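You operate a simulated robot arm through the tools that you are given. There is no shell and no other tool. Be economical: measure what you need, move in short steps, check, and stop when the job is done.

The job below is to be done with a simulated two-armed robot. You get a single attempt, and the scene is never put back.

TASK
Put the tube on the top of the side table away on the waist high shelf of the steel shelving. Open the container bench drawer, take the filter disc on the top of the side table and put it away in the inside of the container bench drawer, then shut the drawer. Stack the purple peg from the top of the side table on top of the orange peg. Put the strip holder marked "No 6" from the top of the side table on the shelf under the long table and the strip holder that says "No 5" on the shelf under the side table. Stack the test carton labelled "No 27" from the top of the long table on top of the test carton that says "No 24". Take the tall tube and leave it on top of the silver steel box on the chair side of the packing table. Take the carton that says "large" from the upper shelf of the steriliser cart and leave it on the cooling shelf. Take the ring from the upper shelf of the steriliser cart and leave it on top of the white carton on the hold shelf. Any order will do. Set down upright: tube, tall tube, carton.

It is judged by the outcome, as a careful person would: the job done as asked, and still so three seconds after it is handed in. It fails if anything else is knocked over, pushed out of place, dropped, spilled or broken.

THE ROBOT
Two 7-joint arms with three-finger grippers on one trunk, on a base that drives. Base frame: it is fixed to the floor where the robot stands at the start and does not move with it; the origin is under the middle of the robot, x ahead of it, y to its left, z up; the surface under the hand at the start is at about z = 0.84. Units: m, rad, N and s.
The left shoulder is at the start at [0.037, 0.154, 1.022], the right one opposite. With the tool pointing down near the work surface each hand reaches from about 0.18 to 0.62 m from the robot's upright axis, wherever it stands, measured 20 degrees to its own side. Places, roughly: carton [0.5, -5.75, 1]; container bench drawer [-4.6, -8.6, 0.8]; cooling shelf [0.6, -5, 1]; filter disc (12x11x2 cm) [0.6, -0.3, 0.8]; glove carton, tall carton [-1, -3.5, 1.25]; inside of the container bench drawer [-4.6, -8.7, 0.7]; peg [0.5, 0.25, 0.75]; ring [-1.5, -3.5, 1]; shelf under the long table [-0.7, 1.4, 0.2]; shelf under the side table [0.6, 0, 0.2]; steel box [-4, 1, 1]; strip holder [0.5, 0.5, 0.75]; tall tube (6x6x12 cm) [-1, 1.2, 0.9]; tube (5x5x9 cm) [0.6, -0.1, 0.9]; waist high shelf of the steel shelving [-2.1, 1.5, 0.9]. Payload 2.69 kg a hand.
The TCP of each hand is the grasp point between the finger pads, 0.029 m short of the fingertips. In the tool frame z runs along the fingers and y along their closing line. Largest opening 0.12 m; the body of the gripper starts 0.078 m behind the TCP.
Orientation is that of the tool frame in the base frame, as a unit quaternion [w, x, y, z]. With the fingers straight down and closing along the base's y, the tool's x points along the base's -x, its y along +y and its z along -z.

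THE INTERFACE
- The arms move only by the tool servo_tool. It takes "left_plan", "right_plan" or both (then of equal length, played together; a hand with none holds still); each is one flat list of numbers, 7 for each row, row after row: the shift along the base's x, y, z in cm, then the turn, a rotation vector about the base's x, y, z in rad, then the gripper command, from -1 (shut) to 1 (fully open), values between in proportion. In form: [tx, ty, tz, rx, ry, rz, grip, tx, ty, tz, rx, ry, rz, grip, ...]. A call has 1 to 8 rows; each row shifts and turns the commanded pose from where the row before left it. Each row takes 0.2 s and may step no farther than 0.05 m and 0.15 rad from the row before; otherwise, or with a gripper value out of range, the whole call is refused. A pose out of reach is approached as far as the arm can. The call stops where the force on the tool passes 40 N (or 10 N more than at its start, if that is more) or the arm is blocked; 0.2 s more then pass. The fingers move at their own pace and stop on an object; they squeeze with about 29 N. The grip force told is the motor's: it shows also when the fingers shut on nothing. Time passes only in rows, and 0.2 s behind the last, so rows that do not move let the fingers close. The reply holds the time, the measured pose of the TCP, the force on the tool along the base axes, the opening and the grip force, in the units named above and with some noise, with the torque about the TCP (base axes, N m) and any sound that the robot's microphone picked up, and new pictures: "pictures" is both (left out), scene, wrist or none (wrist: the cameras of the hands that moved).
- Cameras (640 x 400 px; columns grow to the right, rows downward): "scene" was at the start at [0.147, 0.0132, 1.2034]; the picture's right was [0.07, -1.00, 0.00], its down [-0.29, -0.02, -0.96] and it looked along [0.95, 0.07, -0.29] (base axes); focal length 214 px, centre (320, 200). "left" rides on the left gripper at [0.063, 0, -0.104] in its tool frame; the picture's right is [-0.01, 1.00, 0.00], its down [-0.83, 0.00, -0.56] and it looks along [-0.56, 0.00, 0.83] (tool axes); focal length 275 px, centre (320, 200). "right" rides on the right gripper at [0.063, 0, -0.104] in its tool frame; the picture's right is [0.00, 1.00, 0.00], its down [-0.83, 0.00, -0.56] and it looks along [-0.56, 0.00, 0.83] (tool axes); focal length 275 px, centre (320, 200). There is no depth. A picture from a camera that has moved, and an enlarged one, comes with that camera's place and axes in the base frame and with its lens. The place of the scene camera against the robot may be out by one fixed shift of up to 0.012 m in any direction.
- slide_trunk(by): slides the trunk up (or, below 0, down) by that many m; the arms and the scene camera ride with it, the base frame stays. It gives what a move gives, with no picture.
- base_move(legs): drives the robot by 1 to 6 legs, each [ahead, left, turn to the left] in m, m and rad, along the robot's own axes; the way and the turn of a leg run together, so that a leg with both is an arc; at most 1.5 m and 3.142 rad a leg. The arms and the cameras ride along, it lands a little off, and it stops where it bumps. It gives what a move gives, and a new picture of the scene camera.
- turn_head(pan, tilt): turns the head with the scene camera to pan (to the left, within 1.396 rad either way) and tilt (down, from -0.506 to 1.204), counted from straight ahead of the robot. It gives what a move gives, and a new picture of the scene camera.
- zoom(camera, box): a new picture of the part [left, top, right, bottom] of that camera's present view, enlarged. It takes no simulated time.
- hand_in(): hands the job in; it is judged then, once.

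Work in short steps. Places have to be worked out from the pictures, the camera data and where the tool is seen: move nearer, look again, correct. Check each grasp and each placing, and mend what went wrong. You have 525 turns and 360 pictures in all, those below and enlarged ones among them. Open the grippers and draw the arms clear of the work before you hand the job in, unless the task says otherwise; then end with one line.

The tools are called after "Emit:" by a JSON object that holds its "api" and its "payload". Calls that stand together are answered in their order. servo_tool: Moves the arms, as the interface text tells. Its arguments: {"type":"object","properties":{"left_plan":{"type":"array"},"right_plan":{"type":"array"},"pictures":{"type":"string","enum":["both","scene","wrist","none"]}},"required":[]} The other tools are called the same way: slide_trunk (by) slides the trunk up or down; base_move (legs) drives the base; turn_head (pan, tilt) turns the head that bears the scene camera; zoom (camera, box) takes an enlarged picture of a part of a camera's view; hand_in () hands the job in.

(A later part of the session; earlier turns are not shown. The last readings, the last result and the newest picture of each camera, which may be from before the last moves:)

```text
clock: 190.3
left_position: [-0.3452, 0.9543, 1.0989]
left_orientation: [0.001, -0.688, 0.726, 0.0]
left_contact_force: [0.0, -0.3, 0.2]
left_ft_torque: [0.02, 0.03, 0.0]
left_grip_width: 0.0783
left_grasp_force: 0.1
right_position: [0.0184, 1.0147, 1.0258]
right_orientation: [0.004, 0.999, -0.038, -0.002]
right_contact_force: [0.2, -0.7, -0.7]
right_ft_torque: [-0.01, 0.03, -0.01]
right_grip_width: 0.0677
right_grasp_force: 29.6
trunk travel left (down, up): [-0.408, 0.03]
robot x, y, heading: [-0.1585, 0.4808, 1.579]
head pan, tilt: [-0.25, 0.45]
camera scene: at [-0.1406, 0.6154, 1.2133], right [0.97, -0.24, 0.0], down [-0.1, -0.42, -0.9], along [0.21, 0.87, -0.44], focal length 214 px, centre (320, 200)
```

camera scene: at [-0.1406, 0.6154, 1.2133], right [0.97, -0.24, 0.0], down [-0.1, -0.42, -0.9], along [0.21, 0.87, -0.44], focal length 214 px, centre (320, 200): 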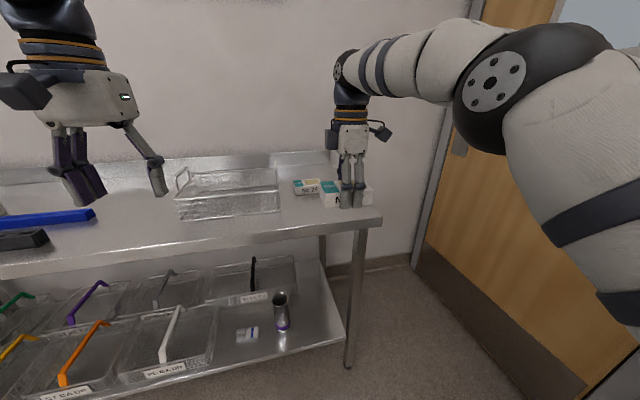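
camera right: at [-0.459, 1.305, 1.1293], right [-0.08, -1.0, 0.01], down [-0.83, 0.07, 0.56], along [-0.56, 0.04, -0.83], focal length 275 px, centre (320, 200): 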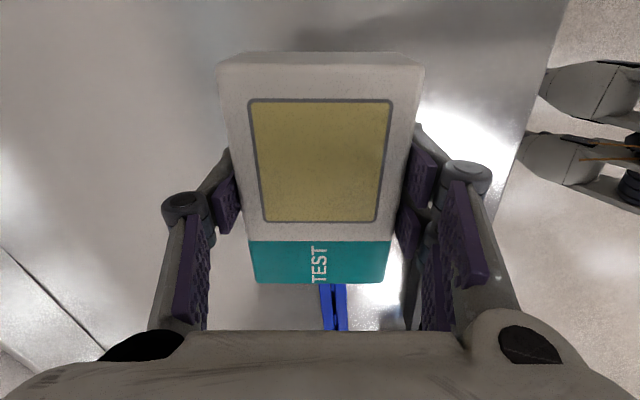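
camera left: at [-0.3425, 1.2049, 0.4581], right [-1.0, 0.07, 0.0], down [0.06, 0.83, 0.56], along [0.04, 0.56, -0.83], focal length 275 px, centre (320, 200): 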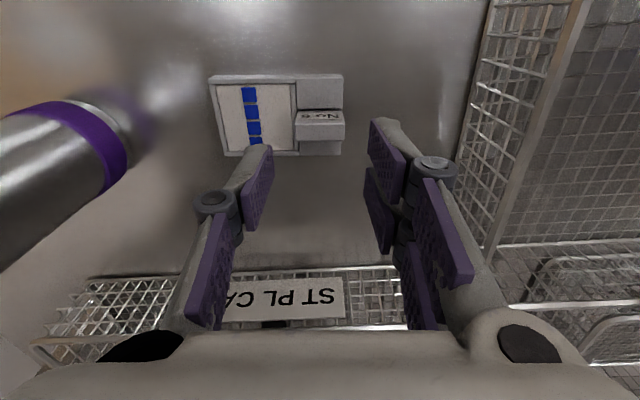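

No 24 is at about (0.0, 1.385). I drive 0.28 ahead and look at both cartons.

Emit:
{"api": "base_move", "payload": {"legs": [[0.28, 0.02, 0.0]]}}

Emit:
{"api": "servo_tool", "payload": {"right_plan": [0, 1, 0, 0, 0, 0, -1], "pictures": "wrist"}}

Emit:
{"api": "zoom", "payload": {"camera": "scene", "box": [260, 140, 420, 240]}}

```text
clock: 192.2
left_position: [-0.3703, 1.2345, 1.0991]
left_orientation: [0.001, -0.688, 0.725, 0.0]
left_contact_force: [0.0, -0.5, -0.2]
left_ft_torque: [-0.01, 0.05, 0.01]
left_grip_width: 0.078
left_grasp_force: 0.1
right_position: [-0.0065, 1.2955, 1.0257]
right_orientation: [0.003, 0.999, -0.038, -0.002]
right_contact_force: [0.5, -0.3, -3.6]
right_ft_torque: [0.0, 0.0, 0.01]
right_grip_width: 0.0677
right_grasp_force: 28.5
trunk travel left (down, up): [-0.408, 0.03]
robot x, y, heading: [-0.1823, 0.7606, 1.58]
head pan, tilt: [-0.25, 0.45]
camera scene: at [-0.1645, 0.8955, 1.2133], right [0.97, -0.23, 0.0], down [-0.1, -0.42, -0.9], along [0.21, 0.88, -0.44], focal length 214 px, centre (320, 200)
```

scene: 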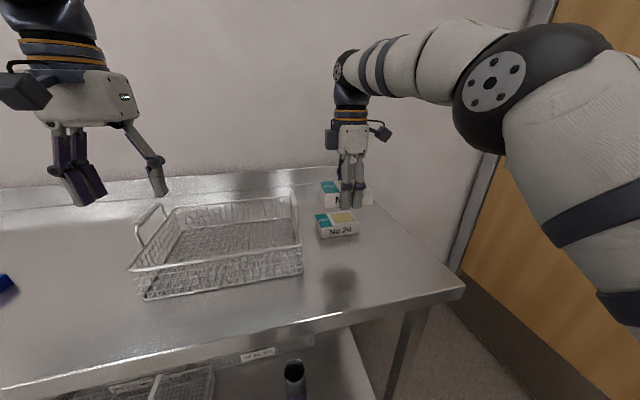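

```text
clock: 192.6
left_position: [-0.3703, 1.2353, 1.0971]
left_orientation: [0.001, -0.689, 0.725, 0.0]
left_contact_force: [-0.2, -1.1, -1.2]
left_ft_torque: [-0.03, 0.01, -0.01]
left_grip_width: 0.0778
left_grasp_force: 0.0
right_position: [-0.0052, 1.3056, 1.0262]
right_orientation: [0.004, 0.999, -0.038, -0.002]
right_contact_force: [-0.3, -0.3, -1.1]
right_ft_torque: [-0.04, -0.01, 0.01]
right_grip_width: 0.0679
right_grasp_force: 29.6
trunk travel left (down, up): [-0.408, 0.03]
robot x, y, heading: [-0.1861, 0.7583, 1.579]
head pan, tilt: [-0.25, 0.45]
camera right: at [0.0584, 1.3014, 1.1286], right [-0.07, -1.0, 0.01], down [-0.83, 0.06, 0.56], along [-0.56, 0.03, -0.83], focal length 275 px, centre (320, 200)
```

right: 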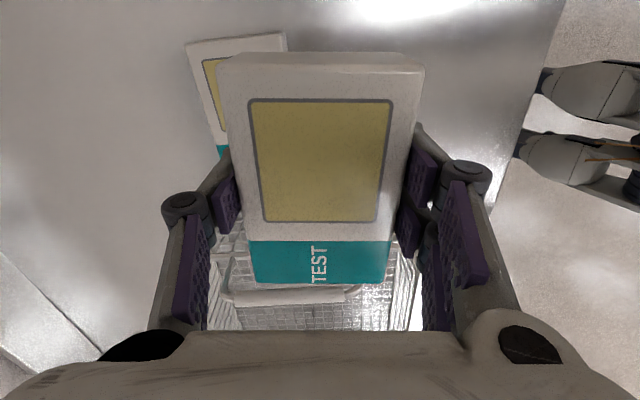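

```text
4.00 times, centred on (340, 190) of scene
camera zoom: at [-0.1644, 0.8955, 1.2133], right [0.97, -0.23, 0.0], down [-0.1, -0.42, -0.9], along [0.21, 0.87, -0.44], focal length 858 px, centre (240, 240)
```

zoom: 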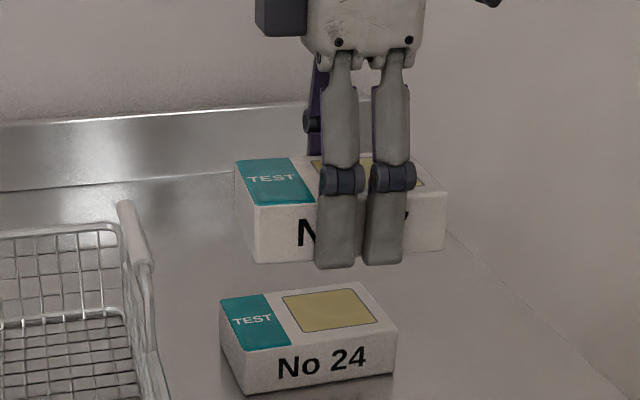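

Wrist and scene agree when the tabletop is z≈0.872 and carton top 0.91: No 24 center ≈ (-0.003, 1.361), straight. I move over it with a small +0.07 turn, then lower part-way and look.

Emit:
{"api": "servo_tool", "payload": {"right_plan": [0.1, 2.8, 0, 0, 0, 0.07, -1, 0.1, 2.7, 0, 0, 0, 0, -1, 0, 0, -3, 0, 0, 0, -1, 0, 0, -2.5, 0, 0, 0, -1], "pictures": "wrist"}}

Emit:
{"api": "zoom", "payload": {"camera": "scene", "box": [260, 140, 420, 240]}}

```text
clock: 193.6
left_position: [-0.3693, 1.2327, 1.0989]
left_orientation: [0.001, -0.689, 0.725, 0.0]
left_contact_force: [-0.9, 0.1, 0.2]
left_ft_torque: [0.0, 0.01, 0.01]
left_grip_width: 0.0781
left_grasp_force: 0.0
right_position: [0.0013, 1.3166, 0.958]
right_orientation: [0.003, 1.0, -0.003, -0.002]
right_contact_force: [0.1, -0.1, -1.8]
right_ft_torque: [0.01, -0.01, 0.02]
right_grip_width: 0.0676
right_grasp_force: 28.9
right hand out of reach, approached as far as the arm can: row 1, 2
trunk travel left (down, up): [-0.408, 0.03]
robot x, y, heading: [-0.1825, 0.7589, 1.588]
head pan, tilt: [-0.25, 0.45]
camera right: at [0.065, 1.3175, 1.0619], right [0.0, -1.0, 0.01], down [-0.83, 0.0, 0.56], along [-0.56, -0.01, -0.83], focal length 275 px, centre (320, 200)
```

right: 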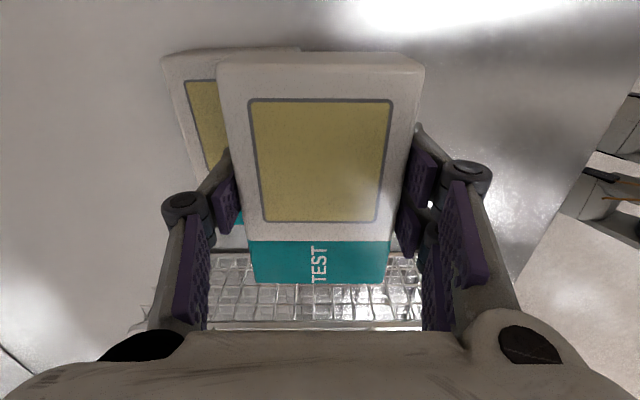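

```text
4.00 times, centred on (340, 190) of scene
camera zoom: at [-0.1643, 0.8952, 1.2133], right [0.97, -0.23, 0.0], down [-0.1, -0.42, -0.9], along [0.21, 0.88, -0.44], focal length 858 px, centre (240, 240)
```

zoom: 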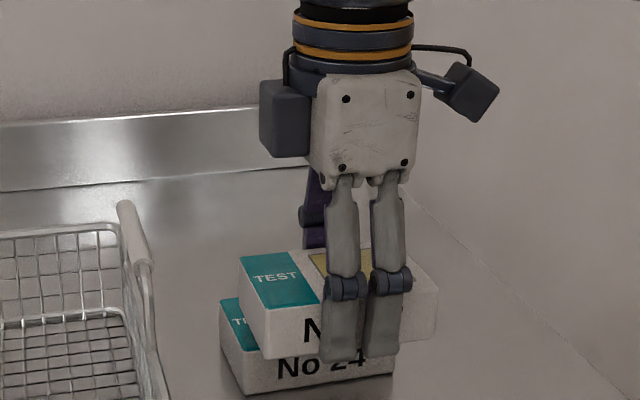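

Reach stopped at y 1.317. I raise 2 cm and drive the base 0.045 ahead.

Emit:
{"api": "servo_tool", "payload": {"right_plan": [0, 0, 2, 0, 0, 0, -1], "pictures": "none"}}

Emit:
{"api": "base_move", "payload": {"legs": [[0.045, 0.0, 0.0]]}}

Emit:
{"api": "servo_tool", "payload": {"right_plan": [0, 0, -0.5, 0, 0, 0, -1], "pictures": "wrist"}}

Emit:
{"api": "zoom", "payload": {"camera": "scene", "box": [260, 150, 420, 250]}}

```text
clock: 194.0
left_position: [-0.3708, 1.2334, 1.098]
left_orientation: [0.002, -0.688, 0.726, 0.0]
left_contact_force: [0.2, 0.1, -0.4]
left_ft_torque: [-0.02, 0.02, 0.0]
left_grip_width: 0.0782
left_grasp_force: 0.0
right_position: [-0.0004, 1.3165, 0.98]
right_orientation: [0.003, 1.0, -0.003, -0.002]
right_contact_force: [-0.2, -0.4, -1.8]
right_ft_torque: [-0.05, 0.0, 0.03]
right_grip_width: 0.0679
right_grasp_force: 29.3
trunk travel left (down, up): [-0.408, 0.03]
robot x, y, heading: [-0.1838, 0.7609, 1.584]
head pan, tilt: [-0.25, 0.45]
```

```text
clock: 194.9
left_position: [-0.3697, 1.279, 1.0978]
left_orientation: [0.001, -0.688, 0.725, 0.0]
left_contact_force: [0.0, 1.0, -1.0]
left_ft_torque: [-0.05, -0.02, -0.01]
left_grip_width: 0.0779
left_grasp_force: 0.1
right_position: [-0.0003, 1.3621, 0.9787]
right_orientation: [0.003, 1.0, -0.002, -0.002]
right_contact_force: [-0.3, 0.2, -2.3]
right_ft_torque: [-0.08, 0.02, -0.01]
right_grip_width: 0.0677
right_grasp_force: 28.8
trunk travel left (down, up): [-0.408, 0.03]
robot x, y, heading: [-0.1852, 0.8055, 1.581]
head pan, tilt: [-0.25, 0.45]
camera scene: at [-0.1649, 0.9404, 1.2133], right [0.97, -0.24, 0.0], down [-0.1, -0.42, -0.9], along [0.21, 0.87, -0.44], focal length 214 px, centre (320, 200)
```

scene: 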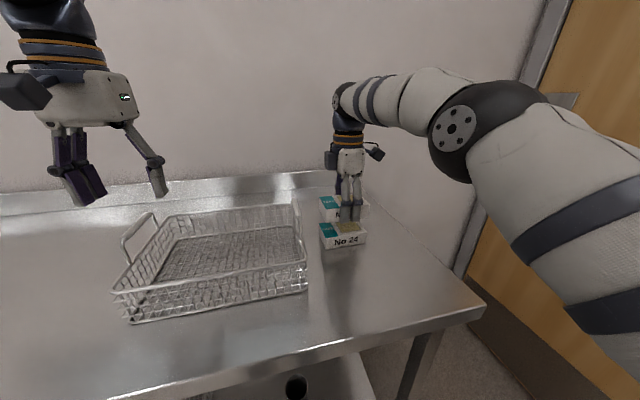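

```text
clock: 195.3
left_position: [-0.3706, 1.278, 1.0983]
left_orientation: [0.001, -0.687, 0.726, -0.001]
left_contact_force: [-0.6, 0.3, -0.2]
left_ft_torque: [-0.02, 0.02, 0.02]
left_grip_width: 0.0781
left_grasp_force: 0.0
right_position: [-0.0006, 1.3613, 0.9736]
right_orientation: [0.004, 1.0, -0.002, -0.002]
right_contact_force: [0.4, 1.0, -2.8]
right_ft_torque: [0.04, -0.01, -0.01]
right_grip_width: 0.0676
right_grasp_force: 29.2
trunk travel left (down, up): [-0.408, 0.03]
robot x, y, heading: [-0.1889, 0.8066, 1.58]
head pan, tilt: [-0.25, 0.45]
camera right: at [0.0629, 1.361, 1.077], right [0.0, -1.0, 0.01], down [-0.83, 0.0, 0.56], along [-0.56, 0.0, -0.83], focal length 275 px, centre (320, 200)
```

right: 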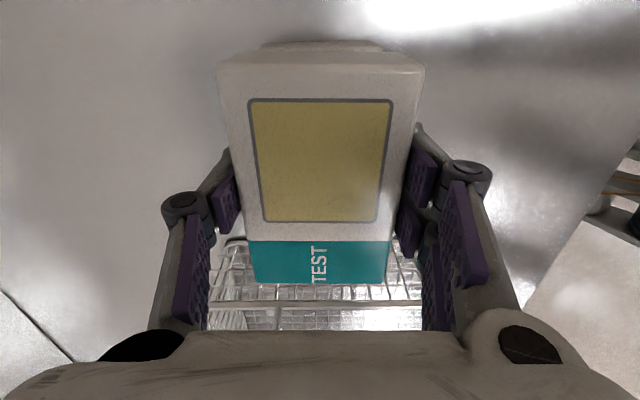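

```text
4.00 times, centred on (340, 200) of scene
camera zoom: at [-0.1649, 0.9393, 1.2134], right [0.97, -0.24, 0.0], down [-0.1, -0.42, -0.9], along [0.21, 0.88, -0.44], focal length 858 px, centre (240, 200)
```

zoom: 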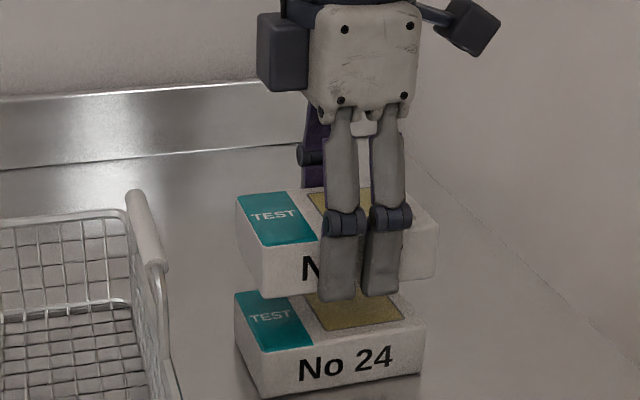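

Aligned in both views. I lower to contact.

Emit:
{"api": "servo_tool", "payload": {"right_plan": [0, 0, -1.5, 0, 0, 0.05, -1, 0, 0, -0.7, 0, 0, 0, -1, 0, 0, -0.4, 0, 0, 0, -1, 0, 0, -0.3, 0, 0, 0, -1, 0, 0, -0.3, 0, 0, 0, -1], "pictures": "none"}}

Emit:
{"api": "zoom", "payload": {"camera": "scene", "box": [260, 150, 420, 250]}}

```text
clock: 196.5
left_position: [-0.3705, 1.2781, 1.0973]
left_orientation: [0.001, -0.688, 0.726, 0.0]
left_contact_force: [0.6, -0.1, 0.5]
left_ft_torque: [-0.04, -0.02, -0.01]
left_grip_width: 0.0779
left_grasp_force: 0.1
right_position: [-0.0017, 1.3605, 0.9429]
right_orientation: [0.004, 1.0, 0.022, -0.003]
right_contact_force: [0.1, -0.1, -2.0]
right_ft_torque: [0.01, 0.03, 0.01]
right_grip_width: 0.0674
right_grasp_force: 28.9
trunk travel left (down, up): [-0.408, 0.03]
robot x, y, heading: [-0.1889, 0.8055, 1.58]
head pan, tilt: [-0.25, 0.45]
```

```text
4.00 times, centred on (340, 200) of scene
camera zoom: at [-0.1649, 0.9394, 1.2134], right [0.97, -0.24, 0.0], down [-0.1, -0.42, -0.9], along [0.21, 0.88, -0.44], focal length 858 px, centre (240, 200)
```

zoom: 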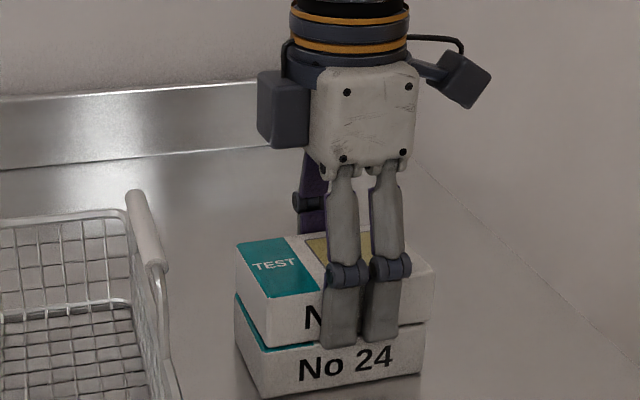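

Nearly down; I creep to contact.

Emit:
{"api": "servo_tool", "payload": {"right_plan": [0, 0, -0.3, 0, 0, 0, -1, 0, 0, -0.3, 0, 0, 0, -1, 0, 0, -0.3, 0, 0, 0, -1], "pictures": "none"}}

Emit:
{"api": "zoom", "payload": {"camera": "scene", "box": [260, 150, 420, 250]}}

```text
clock: 197.5
left_position: [-0.3721, 1.2751, 1.0997]
left_orientation: [0.002, -0.688, 0.726, 0.001]
left_contact_force: [0.6, -0.4, 0.9]
left_ft_torque: [0.02, 0.0, -0.04]
left_grip_width: 0.0782
left_grasp_force: 0.1
right_position: [-0.0003, 1.36, 0.9411]
right_orientation: [-0.003, 1.0, 0.021, 0.0]
right_contact_force: [0.2, -5.6, 27.3]
right_ft_torque: [-1.15, -0.26, -0.06]
right_grip_width: 0.0677
right_grasp_force: 28.8
trunk travel left (down, up): [-0.408, 0.03]
robot x, y, heading: [-0.1856, 0.8081, 1.58]
head pan, tilt: [-0.25, 0.45]
stopped in row 3 (right hand): the force on the tool passed its limit at 42 N (the readings are from after the stop); the commanded pose is now the measured one
```

```text
4.00 times, centred on (340, 200) of scene
camera zoom: at [-0.1657, 0.9362, 1.2137], right [0.97, -0.24, 0.0], down [-0.1, -0.42, -0.9], along [0.21, 0.88, -0.43], focal length 858 px, centre (240, 200)
```

zoom: 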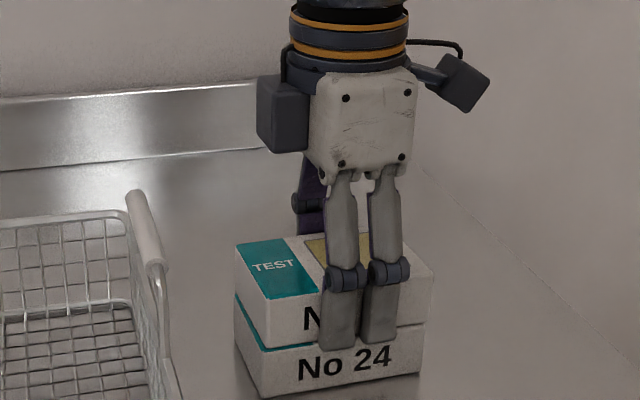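

Contact. I relieve slightly, open, and draw up.

Emit:
{"api": "servo_tool", "payload": {"right_plan": [0, 0, 0.15, 0, 0, 0, -0.2, 0, 0, 0, 0, 0, 0, 0.4, 0, 0, 0, 0, 0, 0, 0.5, 0, 0, 3, 0, 0, 0, 0.5, 0, 0, 4, 0, 0, 0, 0.5, 0, 0, 3, 0, 0, 0, 0.5], "pictures": "wrist"}}

Emit:
{"api": "zoom", "payload": {"camera": "scene", "box": [260, 150, 420, 250]}}

```text
clock: 198.9
left_position: [-0.3694, 1.278, 1.0986]
left_orientation: [0.001, -0.688, 0.726, 0.0]
left_contact_force: [-0.1, -0.8, 0.0]
left_ft_torque: [0.03, -0.02, 0.0]
left_grip_width: 0.0778
left_grasp_force: 0.0
right_position: [-0.0007, 1.3533, 1.0354]
right_orientation: [-0.001, 1.0, 0.022, 0.0]
right_contact_force: [0.8, 0.2, 0.3]
right_ft_torque: [0.04, 0.0, -0.01]
right_grip_width: 0.0901
right_grasp_force: 0.1
right hand out of reach, approached as far as the arm can: row 6
trunk travel left (down, up): [-0.408, 0.03]
robot x, y, heading: [-0.1842, 0.8035, 1.585]
head pan, tilt: [-0.25, 0.45]
camera right: at [0.0631, 1.3553, 1.1382], right [0.05, -1.0, 0.0], down [-0.83, -0.04, 0.56], along [-0.56, -0.03, -0.83], focal length 275 px, centre (320, 200)
```

right: 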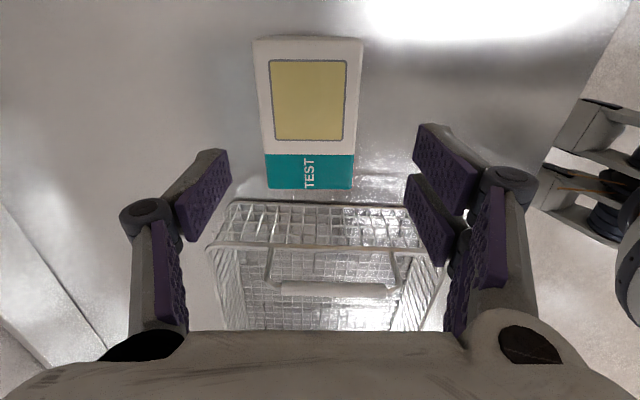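

```text
4.00 times, centred on (340, 200) of scene
camera zoom: at [-0.1649, 0.9386, 1.2135], right [0.97, -0.24, 0.0], down [-0.1, -0.42, -0.9], along [0.21, 0.88, -0.43], focal length 858 px, centre (240, 200)
```

zoom: 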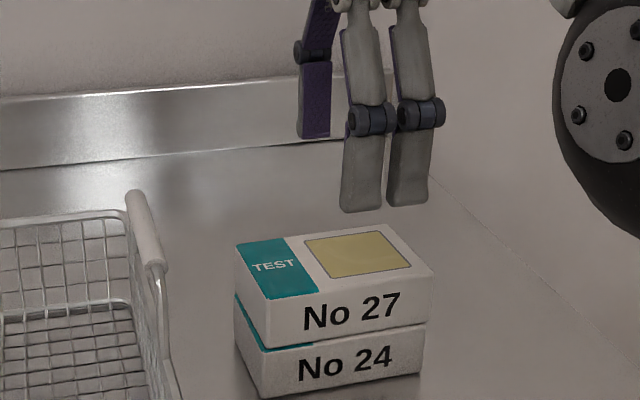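

Stacked neatly. Next the tall tube: I back out and drive left to face it.

Emit:
{"api": "base_move", "payload": {"legs": [[-0.35, 0.0, 0.0], [0.0, 0.72, -0.01], [0.2, 0.0, 0.0]]}}

Emit:
{"api": "turn_head", "payload": {"pan": 0.2, "tilt": 0.5}}

```text
clock: 208.0
left_position: [-1.0956, 1.1254, 1.0987]
left_orientation: [0.002, -0.687, 0.727, 0.0]
left_contact_force: [-0.2, 0.2, -0.4]
left_ft_torque: [-0.03, 0.02, -0.01]
left_grip_width: 0.078
left_grasp_force: 0.1
right_position: [-0.7238, 1.1982, 1.0349]
right_orientation: [-0.001, 1.0, 0.02, -0.001]
right_contact_force: [0.7, -0.6, -0.9]
right_ft_torque: [-0.03, 0.01, 0.01]
right_grip_width: 0.0901
right_grasp_force: 0.0
trunk travel left (down, up): [-0.408, 0.03]
robot x, y, heading: [-0.9097, 0.6514, 1.579]
head pan, tilt: [-0.25, 0.45]
camera scene: at [-0.8907, 0.785, 1.2133], right [0.97, -0.24, 0.0], down [-0.1, -0.42, -0.9], along [0.22, 0.87, -0.44], focal length 214 px, centre (320, 200)
```

scene: 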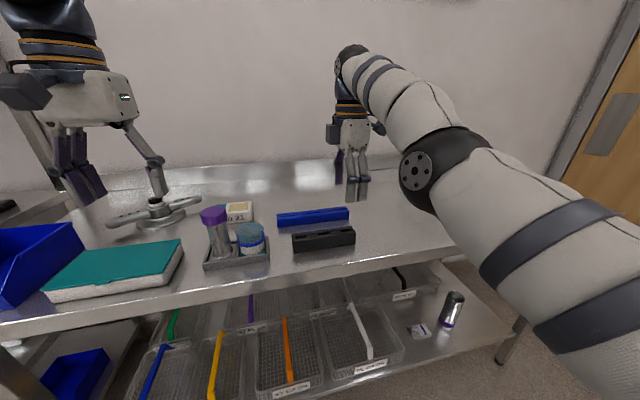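

```text
clock: 208.9
left_position: [-1.0966, 1.1244, 1.0984]
left_orientation: [0.002, -0.686, 0.727, 0.0]
left_contact_force: [-0.5, 0.2, 0.5]
left_ft_torque: [-0.02, 0.04, 0.02]
left_grip_width: 0.078
left_grasp_force: 0.0
right_position: [-0.7232, 1.1978, 1.0347]
right_orientation: [-0.003, 1.0, 0.019, 0.0]
right_contact_force: [0.2, 0.0, -0.4]
right_ft_torque: [0.03, 0.02, 0.01]
right_grip_width: 0.09
right_grasp_force: 0.2
trunk travel left (down, up): [-0.408, 0.03]
robot x, y, heading: [-0.9104, 0.6507, 1.582]
head pan, tilt: [0.201, 0.499]
camera scene: at [-0.9315, 0.7842, 1.2089], right [0.98, 0.21, 0.0], down [0.1, -0.47, -0.88], along [-0.18, 0.86, -0.48], focal length 214 px, centre (320, 200)
```

scene: 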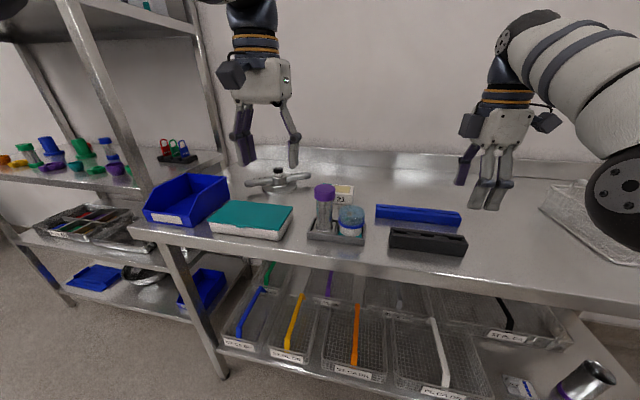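

The tall tube is at about (-1.0, 1.19), in a tray next to a jar. I bring the left hand above it for a look.

Emit:
{"api": "servo_tool", "payload": {"left_plan": [3, 2, 1, 0, 0, 0, 0.6, 3, 2, 1, 0, 0, 0, 0.8, 3.5, 2, 0, 0, 0, 0, 0.8], "pictures": "wrist"}}

Emit:
{"api": "zoom", "payload": {"camera": "scene", "box": [290, 160, 390, 250]}}

```text
clock: 209.7
left_position: [-1.0047, 1.1493, 1.0988]
left_orientation: [0.001, -0.687, 0.727, 0.0]
left_contact_force: [0.5, -0.4, 0.0]
left_ft_torque: [0.0, 0.07, 0.0]
left_grip_width: 0.1081
left_grasp_force: 0.0
left hand out of reach, approached as far as the arm can: row 2, 3
right_position: [-0.7226, 1.1982, 1.0348]
right_orientation: [-0.002, 1.0, 0.02, -0.001]
right_contact_force: [0.6, -0.4, -0.1]
right_ft_torque: [0.0, -0.01, -0.01]
right_grip_width: 0.0902
right_grasp_force: 0.0
trunk travel left (down, up): [-0.408, 0.03]
robot x, y, heading: [-0.913, 0.65, 1.578]
head pan, tilt: [0.201, 0.499]
camera left: at [-1.009, 1.0862, 1.2028], right [-1.0, 0.06, 0.0], down [0.05, 0.83, 0.56], along [0.03, 0.56, -0.83], focal length 275 px, centre (320, 200)
```

left: 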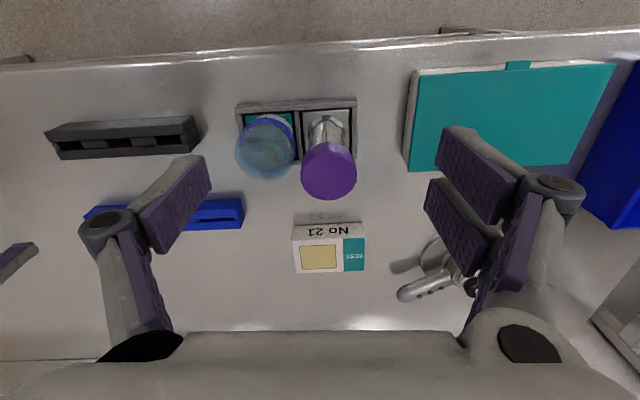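

```text
4.44 times, centred on (340, 205) of scene
camera zoom: at [-0.9301, 0.7843, 1.2089], right [0.98, 0.21, 0.0], down [0.1, -0.47, -0.88], along [-0.18, 0.86, -0.48], focal length 953 px, centre (231, 178)
```

zoom: 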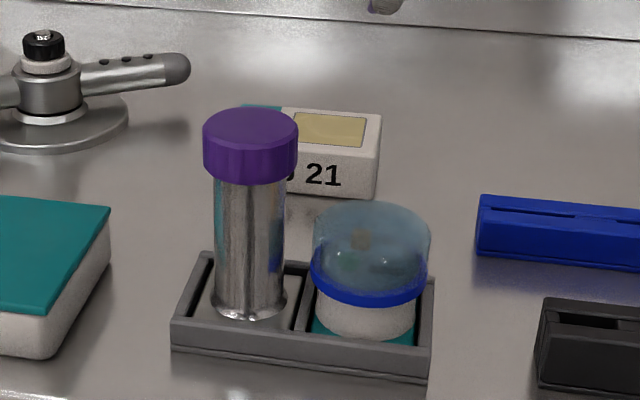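

The tube axis is at (-1.0115, 1.1985), cap top z≈1.0; the jar's dome is near on the +x side, so I grip the cap only, with tips above the dome (TCP z≈0.992). I drive in 0.06 and descend.

Emit:
{"api": "base_move", "payload": {"legs": [[0.06, 0.0, 0.0]]}}

Emit:
{"api": "servo_tool", "payload": {"left_plan": [-0.7, -1, 0, 0, 0, 0, 0.2, 0, 0, -2, 0, 0, 0, 0.2], "pictures": "wrist"}}

```text
clock: 210.6
left_position: [-1.0065, 1.2099, 1.0987]
left_orientation: [0.002, -0.686, 0.727, 0.001]
left_contact_force: [0.4, 0.8, 0.5]
left_ft_torque: [-0.04, 0.02, -0.01]
left_grip_width: 0.1078
left_grasp_force: 0.1
right_position: [-0.7259, 1.2582, 1.0351]
right_orientation: [-0.001, 1.0, 0.018, -0.001]
right_contact_force: [0.1, -0.3, -1.1]
right_ft_torque: [0.0, 0.02, -0.04]
right_grip_width: 0.09
right_grasp_force: 0.0
trunk travel left (down, up): [-0.408, 0.03]
robot x, y, heading: [-0.9119, 0.7087, 1.576]
head pan, tilt: [0.201, 0.499]
camera scene: at [-0.932, 0.8448, 1.2088], right [0.98, 0.21, 0.0], down [0.1, -0.47, -0.88], along [-0.18, 0.86, -0.48], focal length 214 px, centre (320, 200)
```

scene: 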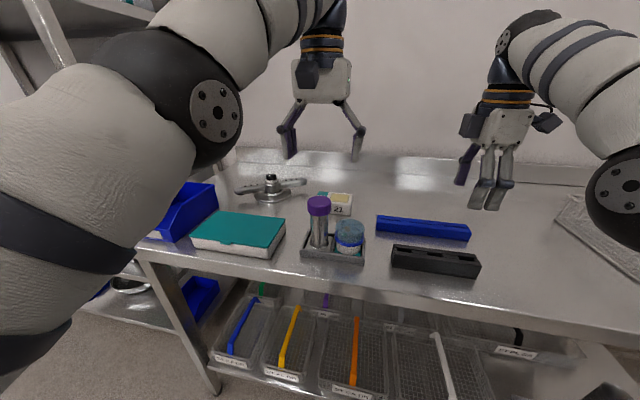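

```text
clock: 211.2
left_position: [-1.0132, 1.2011, 1.0788]
left_orientation: [0.001, -0.686, 0.728, 0.0]
left_contact_force: [0.5, -0.6, 0.2]
left_ft_torque: [-0.01, 0.0, 0.02]
left_grip_width: 0.0716
left_grasp_force: 0.1
right_position: [-0.7245, 1.2577, 1.034]
right_orientation: [-0.001, 1.0, 0.019, -0.001]
right_contact_force: [0.2, -0.6, -0.9]
right_ft_torque: [-0.03, 0.0, 0.01]
right_grip_width: 0.0899
right_grasp_force: 0.0
trunk travel left (down, up): [-0.408, 0.03]
robot x, y, heading: [-0.9101, 0.7101, 1.577]
head pan, tilt: [0.201, 0.499]
camera left: at [-1.0174, 1.1373, 1.1826], right [-1.0, 0.06, 0.0], down [0.05, 0.83, 0.56], along [0.04, 0.56, -0.83], focal length 275 px, centre (320, 200)
```

left: 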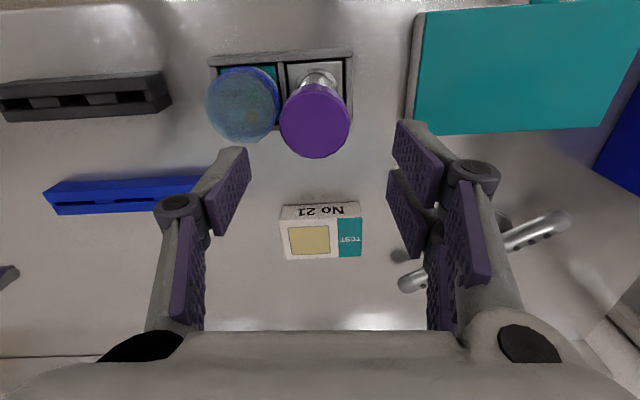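

Still centered within 4 mm. I descend to the cap and stop at z≈0.993.

Emit:
{"api": "servo_tool", "payload": {"left_plan": [0.4, -0.4, -3, 0, 0, 0, 0.15, 0, 0, -3, 0, 0, 0, 0.15, 0, 0, -2.4, 0, 0, 0, 0.15], "pictures": "wrist"}}

Emit:
{"api": "zoom", "payload": {"camera": "scene", "box": [280, 160, 400, 260]}}

```text
clock: 212.0
left_position: [-1.0076, 1.1965, 0.9931]
left_orientation: [0.001, -0.687, 0.727, 0.0]
left_contact_force: [1.1, -0.2, -0.4]
left_ft_torque: [0.01, -0.02, 0.03]
left_grip_width: 0.069
left_grasp_force: 0.0
right_position: [-0.7249, 1.2582, 1.0344]
right_orientation: [-0.002, 1.0, 0.019, 0.0]
right_contact_force: [0.1, -0.1, -0.2]
right_ft_torque: [-0.01, 0.0, 0.02]
right_grip_width: 0.0899
right_grasp_force: 0.1
trunk travel left (down, up): [-0.408, 0.03]
robot x, y, heading: [-0.9088, 0.712, 1.576]
head pan, tilt: [0.201, 0.499]
camera left: at [-1.0133, 1.1327, 1.0983], right [-1.0, 0.06, 0.0], down [0.05, 0.83, 0.56], along [0.04, 0.56, -0.83], focal length 275 px, centre (320, 200)
```

left: 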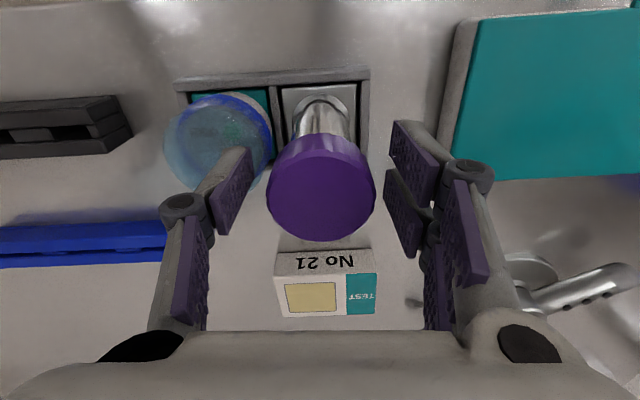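

```text
4.00 times, centred on (340, 210) of scene
camera zoom: at [-0.9319, 0.844, 1.2089], right [0.98, 0.21, 0.0], down [0.1, -0.47, -0.88], along [-0.18, 0.86, -0.48], focal length 858 px, centre (240, 160)
```

zoom: 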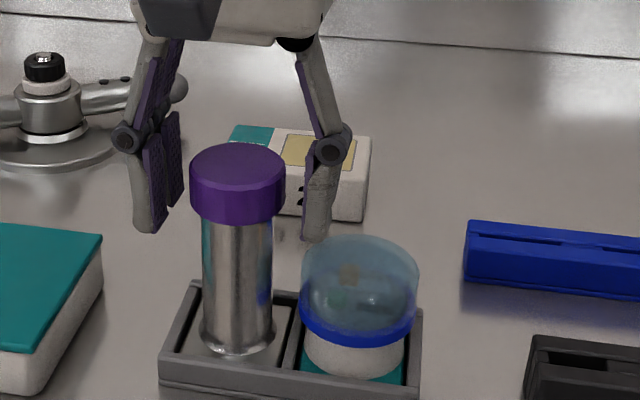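

Well centered at the cap. I close.

Emit:
{"api": "servo_tool", "payload": {"left_plan": [0, 0, 0, 0, 0, 0, -0.5, 0, 0, 0, 0, 0, 0, -1, 0, 0, 0, 0, 0, 0, -1], "pictures": "wrist"}}

```text
clock: 212.8
left_position: [-1.008, 1.1972, 0.9936]
left_orientation: [0.002, -0.686, 0.727, 0.0]
left_contact_force: [-0.9, 0.2, 0.9]
left_ft_torque: [0.0, -0.01, -0.02]
left_grip_width: 0.0459
left_grasp_force: 29.0
right_position: [-0.7246, 1.2587, 1.0354]
right_orientation: [-0.001, 1.0, 0.019, -0.001]
right_contact_force: [-0.4, 0.9, -0.1]
right_ft_torque: [0.04, 0.02, 0.01]
right_grip_width: 0.0901
right_grasp_force: 0.0
trunk travel left (down, up): [-0.408, 0.03]
robot x, y, heading: [-0.9155, 0.709, 1.576]
head pan, tilt: [0.201, 0.499]
camera left: at [-1.0135, 1.1325, 1.0988], right [-1.0, 0.06, 0.0], down [0.05, 0.83, 0.56], along [0.04, 0.56, -0.83], focal length 275 px, centre (320, 200)
```

left: 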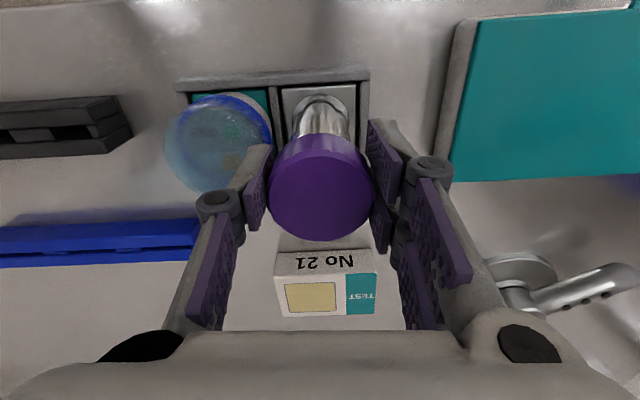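

Held (46 mm). I lift straight up.

Emit:
{"api": "servo_tool", "payload": {"left_plan": [0, 0, 2, 0, 0, 0, -1, 0, 0, 3, 0, 0, 0, -1, 0, 0, 3, 0, 0, 0, -1, 0, 0, 3, 0, 0, 0, -1], "pictures": "both"}}

```text
clock: 213.8
left_position: [-1.0107, 1.1965, 1.1049]
left_orientation: [0.002, -0.686, 0.727, 0.0]
left_contact_force: [-0.5, 0.1, -2.7]
left_ft_torque: [0.0, 0.01, 0.03]
left_grip_width: 0.0459
left_grasp_force: 28.8
right_position: [-0.7254, 1.2587, 1.035]
right_orientation: [-0.002, 1.0, 0.019, -0.002]
right_contact_force: [-0.4, 0.5, -0.6]
right_ft_torque: [0.03, -0.01, -0.02]
right_grip_width: 0.0899
right_grasp_force: 0.1
trunk travel left (down, up): [-0.408, 0.03]
robot x, y, heading: [-0.9112, 0.7099, 1.575]
head pan, tilt: [0.201, 0.499]
camera scene: at [-0.932, 0.8441, 1.2089], right [0.98, 0.21, 0.0], down [0.1, -0.47, -0.88], along [-0.18, 0.86, -0.48], focal length 214 px, centre (320, 200)
camera left: at [-1.0136, 1.1319, 1.2091], right [-1.0, 0.06, 0.0], down [0.05, 0.83, 0.56], along [0.04, 0.56, -0.83], focal length 275 px, centre (320, 200)
```

scene: 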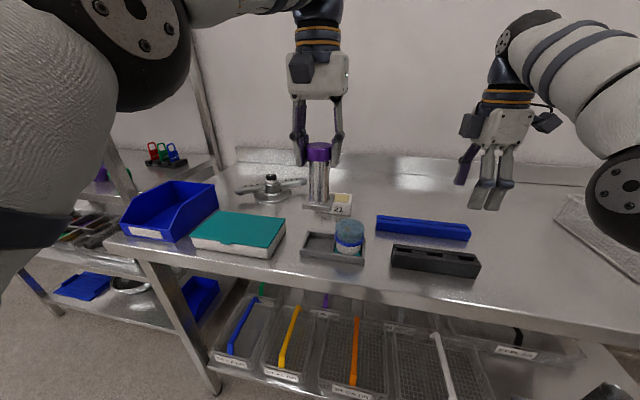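
left: 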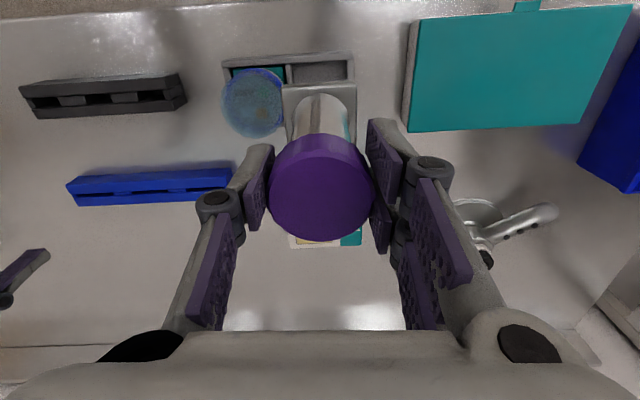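

The tube (with a square foot) is free. I back out and drive left to look for the packing table.

Emit:
{"api": "base_move", "payload": {"legs": [[-0.55, 0.0, 0.0], [0.0, 1.4, 0.0]]}}

Emit:
{"api": "turn_head", "payload": {"pan": 0.9, "tilt": 0.25}}

```text
clock: 227.5
left_position: [-2.3865, 0.6291, 1.1046]
left_orientation: [0.002, -0.683, 0.731, 0.0]
left_contact_force: [0.5, -0.1, -1.7]
left_ft_torque: [-0.04, -0.01, -0.04]
left_grip_width: 0.0457
left_grasp_force: 29.0
right_position: [-2.1004, 0.6883, 1.0338]
right_orientation: [-0.002, 1.0, 0.014, -0.001]
right_contact_force: [0.8, -0.1, 0.4]
right_ft_torque: [-0.04, -0.02, -0.02]
right_grip_width: 0.0898
right_grasp_force: 0.1
trunk travel left (down, up): [-0.408, 0.03]
robot x, y, heading: [-2.296, 0.1403, 1.563]
head pan, tilt: [0.201, 0.499]
camera scene: at [-2.3129, 0.2769, 1.2089], right [0.98, 0.2, 0.0], down [0.09, -0.47, -0.88], along [-0.17, 0.86, -0.48], focal length 214 px, centre (320, 200)
```

scene: 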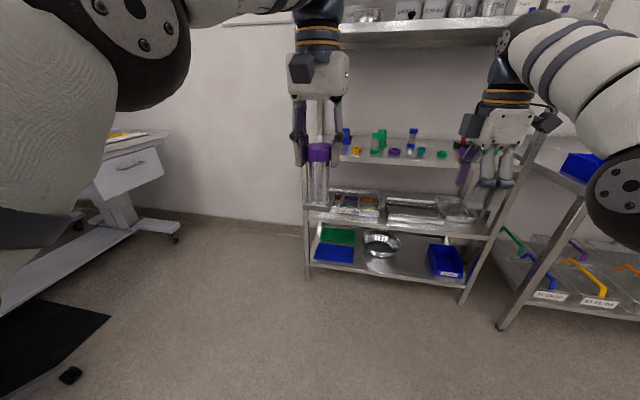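

```text
clock: 228.6
left_position: [-2.3859, 0.6291, 1.1053]
left_orientation: [0.001, -0.682, 0.731, 0.001]
left_contact_force: [0.2, -0.1, -3.9]
left_ft_torque: [0.02, 0.01, -0.02]
left_grip_width: 0.0458
left_grasp_force: 29.1
right_position: [-2.1002, 0.6881, 1.0351]
right_orientation: [-0.002, 1.0, 0.014, -0.001]
right_contact_force: [1.1, -0.4, 0.2]
right_ft_torque: [0.01, -0.01, 0.0]
right_grip_width: 0.0901
right_grasp_force: 0.0
trunk travel left (down, up): [-0.408, 0.03]
robot x, y, heading: [-2.2926, 0.1434, 1.566]
head pan, tilt: [0.901, 0.25]
camera scene: at [-2.368, 0.246, 1.232], right [0.62, 0.78, 0.0], down [0.19, -0.15, -0.97], along [-0.76, 0.61, -0.25], focal length 214 px, centre (320, 200)
```

scene: 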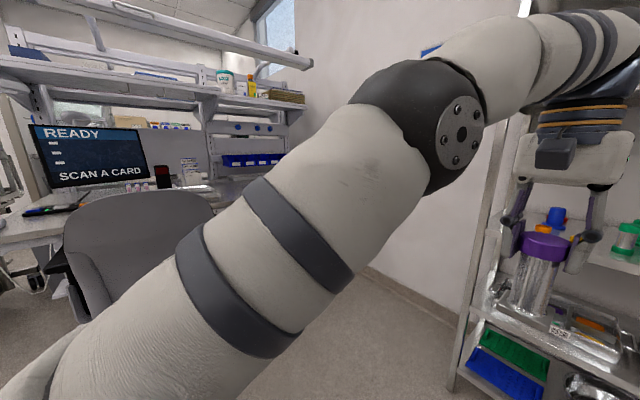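

The packing table, with chair and monitor, is on the left. I turn the robot to face it (-x).

Emit:
{"api": "turn_head", "payload": {"pan": 0.0, "tilt": 0.35}}

Emit:
{"api": "base_move", "payload": {"legs": [[0.0, 0.0, 1.571]]}}

```text
clock: 229.8
left_position: [-2.3848, 0.6293, 1.1048]
left_orientation: [0.001, -0.682, 0.731, -0.001]
left_contact_force: [-0.1, 0.7, -2.3]
left_ft_torque: [-0.04, -0.03, 0.0]
left_grip_width: 0.0461
left_grasp_force: 28.7
right_position: [-2.1001, 0.6888, 1.0351]
right_orientation: [-0.002, 1.0, 0.013, -0.001]
right_contact_force: [0.0, 0.6, 0.0]
right_ft_torque: [-0.01, 0.01, -0.01]
right_grip_width: 0.09
right_grasp_force: 0.0
trunk travel left (down, up): [-0.408, 0.03]
robot x, y, heading: [-2.2958, 0.1419, 1.562]
head pan, tilt: [0.0, 0.351]
camera scene: at [-2.2948, 0.2807, 1.2226], right [1.0, 0.0, 0.0], down [0.0, -0.34, -0.94], along [0.0, 0.94, -0.34], focal length 214 px, centre (320, 200)
```

scene: 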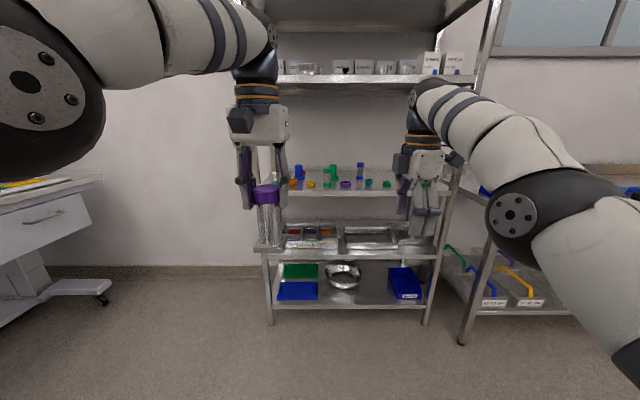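

```text
clock: 234.0
left_position: [-2.7804, 0.0444, 1.1052]
left_orientation: [-0.001, 1.0, -0.028, -0.002]
left_contact_force: [-0.4, -0.3, -2.5]
left_ft_torque: [-0.01, -0.02, 0.03]
left_grip_width: 0.046
left_grasp_force: 29.2
right_position: [-2.8405, 0.3298, 1.0349]
right_orientation: [-0.001, 0.692, 0.722, -0.002]
right_contact_force: [0.5, 0.3, 0.4]
right_ft_torque: [0.03, -0.05, -0.04]
right_grip_width: 0.0899
right_grasp_force: 0.0
trunk travel left (down, up): [-0.408, 0.03]
robot x, y, heading: [-2.2953, 0.1414, -3.135]
head pan, tilt: [0.0, 0.351]
camera scene: at [-2.4266, 0.1482, 1.2226], right [-0.01, 1.0, 0.0], down [0.34, 0.0, -0.94], along [-0.94, -0.01, -0.34], focal length 214 px, centre (320, 200)
```

scene: 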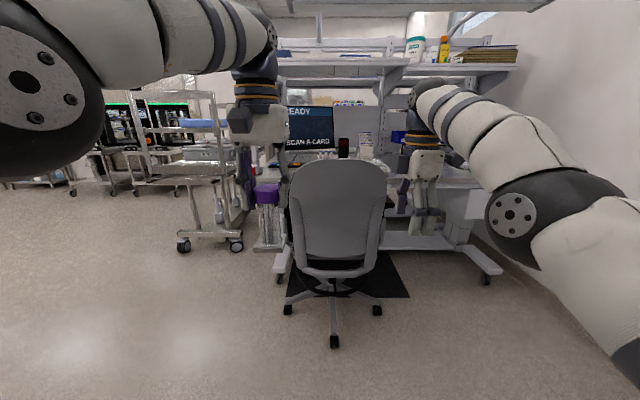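

The chair stands before the table. I zoom to find the silver steel box.

Emit:
{"api": "zoom", "payload": {"camera": "scene", "box": [240, 90, 520, 260]}}

```text
2.29 times, centred on (380, 175) of scene
camera zoom: at [-2.4266, 0.1482, 1.2226], right [-0.01, 1.0, 0.0], down [0.34, 0.0, -0.94], along [-0.94, -0.01, -0.34], focal length 490 px, centre (183, 257)
```

zoom: 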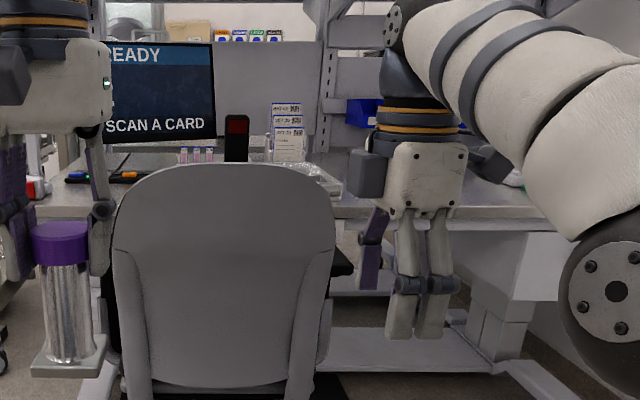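

The right arm blocks the view; I turn its wrist back by 90° and bring it near the body.

Emit:
{"api": "servo_tool", "payload": {"right_plan": [2, -0.5, 1, 0, 0, -0.145, 0.5, 2, -0.5, 1, 0, 0, -0.145, 0.5, 2, -0.5, 1, 0, 0, -0.145, 0.5, 2, 0, 1, 0, 0, -0.145, 0.5, 0, 0, 1, 0, 0, -0.145, 0.5, 0, 0, 1, 0, 0, -0.145, 0.5, 0, 0, 0, 0, 0, -0.145, 0.5, 0, 0, 0, 0, 0, -0.145, 0.5], "pictures": "none"}}

Emit:
{"api": "servo_tool", "payload": {"right_plan": [2, 0, 0, 0, 0, -0.145, 0.5, 2, 0, 0, 0, 0, -0.145, 0.5, 2, 0, 0, 0, 0, -0.145, 0.5], "pictures": "none"}}

Emit:
{"api": "base_move", "payload": {"legs": [[0.2, 0.0, 0.0], [0.0, -0.6, 0.0]]}}

```text
clock: 235.8
left_position: [-2.7788, 0.0454, 1.1047]
left_orientation: [-0.001, 1.0, -0.029, -0.001]
left_contact_force: [-0.7, 0.9, -2.8]
left_ft_torque: [-0.01, 0.0, -0.01]
left_grip_width: 0.0457
left_grasp_force: 29.3
right_position: [-2.8087, 0.3077, 1.1045]
right_orientation: [-0.001, 0.975, 0.222, 0.0]
right_contact_force: [0.6, -1.1, 0.3]
right_ft_torque: [0.02, 0.01, -0.04]
right_grip_width: 0.09
right_grasp_force: 0.1
right hand out of reach, approached as far as the arm can: row 1, 2, 3, 4, 5, 6
trunk travel left (down, up): [-0.408, 0.03]
robot x, y, heading: [-2.2949, 0.1396, -3.13]
head pan, tilt: [0.0, 0.351]
```

```text
clock: 236.6
left_position: [-2.7796, 0.045, 1.1049]
left_orientation: [-0.001, 1.0, -0.029, -0.002]
left_contact_force: [0.4, 0.2, -2.3]
left_ft_torque: [0.01, 0.0, 0.0]
left_grip_width: 0.0458
left_grasp_force: 29.2
right_position: [-2.7467, 0.3079, 1.1054]
right_orientation: [-0.002, 1.0, 0.006, -0.002]
right_contact_force: [0.2, -0.1, 0.3]
right_ft_torque: [0.02, 0.03, 0.0]
right_grip_width: 0.0899
right_grasp_force: 0.0
trunk travel left (down, up): [-0.408, 0.03]
robot x, y, heading: [-2.2941, 0.1445, -3.134]
head pan, tilt: [0.0, 0.351]
```

```text
clock: 242.8
left_position: [-2.9784, 0.6486, 1.1051]
left_orientation: [-0.001, 0.999, -0.04, -0.001]
left_contact_force: [0.1, 0.4, -2.0]
left_ft_torque: [-0.01, -0.03, 0.0]
left_grip_width: 0.0458
left_grasp_force: 29.7
right_position: [-2.9418, 0.911, 1.1051]
right_orientation: [-0.002, 1.0, -0.004, -0.001]
right_contact_force: [-0.4, 0.1, 0.3]
right_ft_torque: [0.0, -0.02, -0.01]
right_grip_width: 0.09
right_grasp_force: 0.1
trunk travel left (down, up): [-0.408, 0.03]
robot x, y, heading: [-2.4951, 0.738, 3.128]
head pan, tilt: [0.0, 0.351]
camera scene: at [-2.6242, 0.7433, 1.2226], right [0.02, 1.0, 0.0], down [0.34, -0.01, -0.94], along [-0.94, 0.01, -0.34], focal length 214 px, centre (320, 200)
```

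scene: 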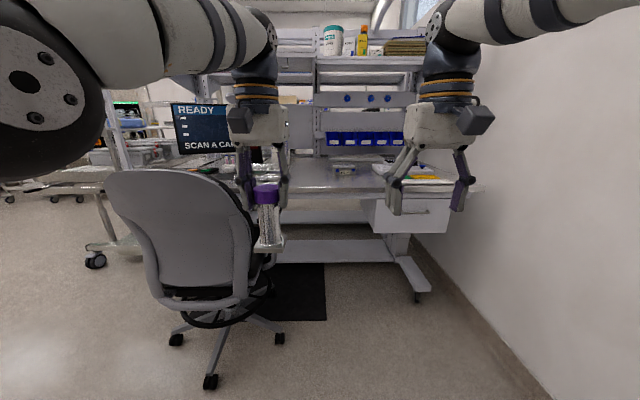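

Emit:
{"api": "zoom", "payload": {"camera": "scene", "box": [250, 120, 500, 240]}}

```text
2.56 times, centred on (375, 180) of scene
camera zoom: at [-2.6242, 0.7433, 1.2226], right [0.02, 1.0, 0.0], down [0.34, -0.01, -0.94], along [-0.94, 0.01, -0.34], focal length 549 px, centre (179, 251)
```

zoom: 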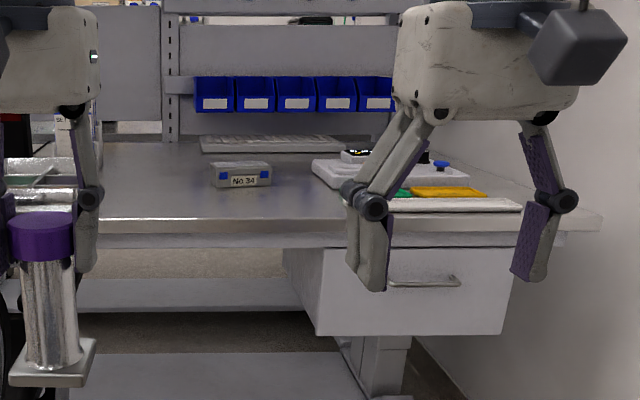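

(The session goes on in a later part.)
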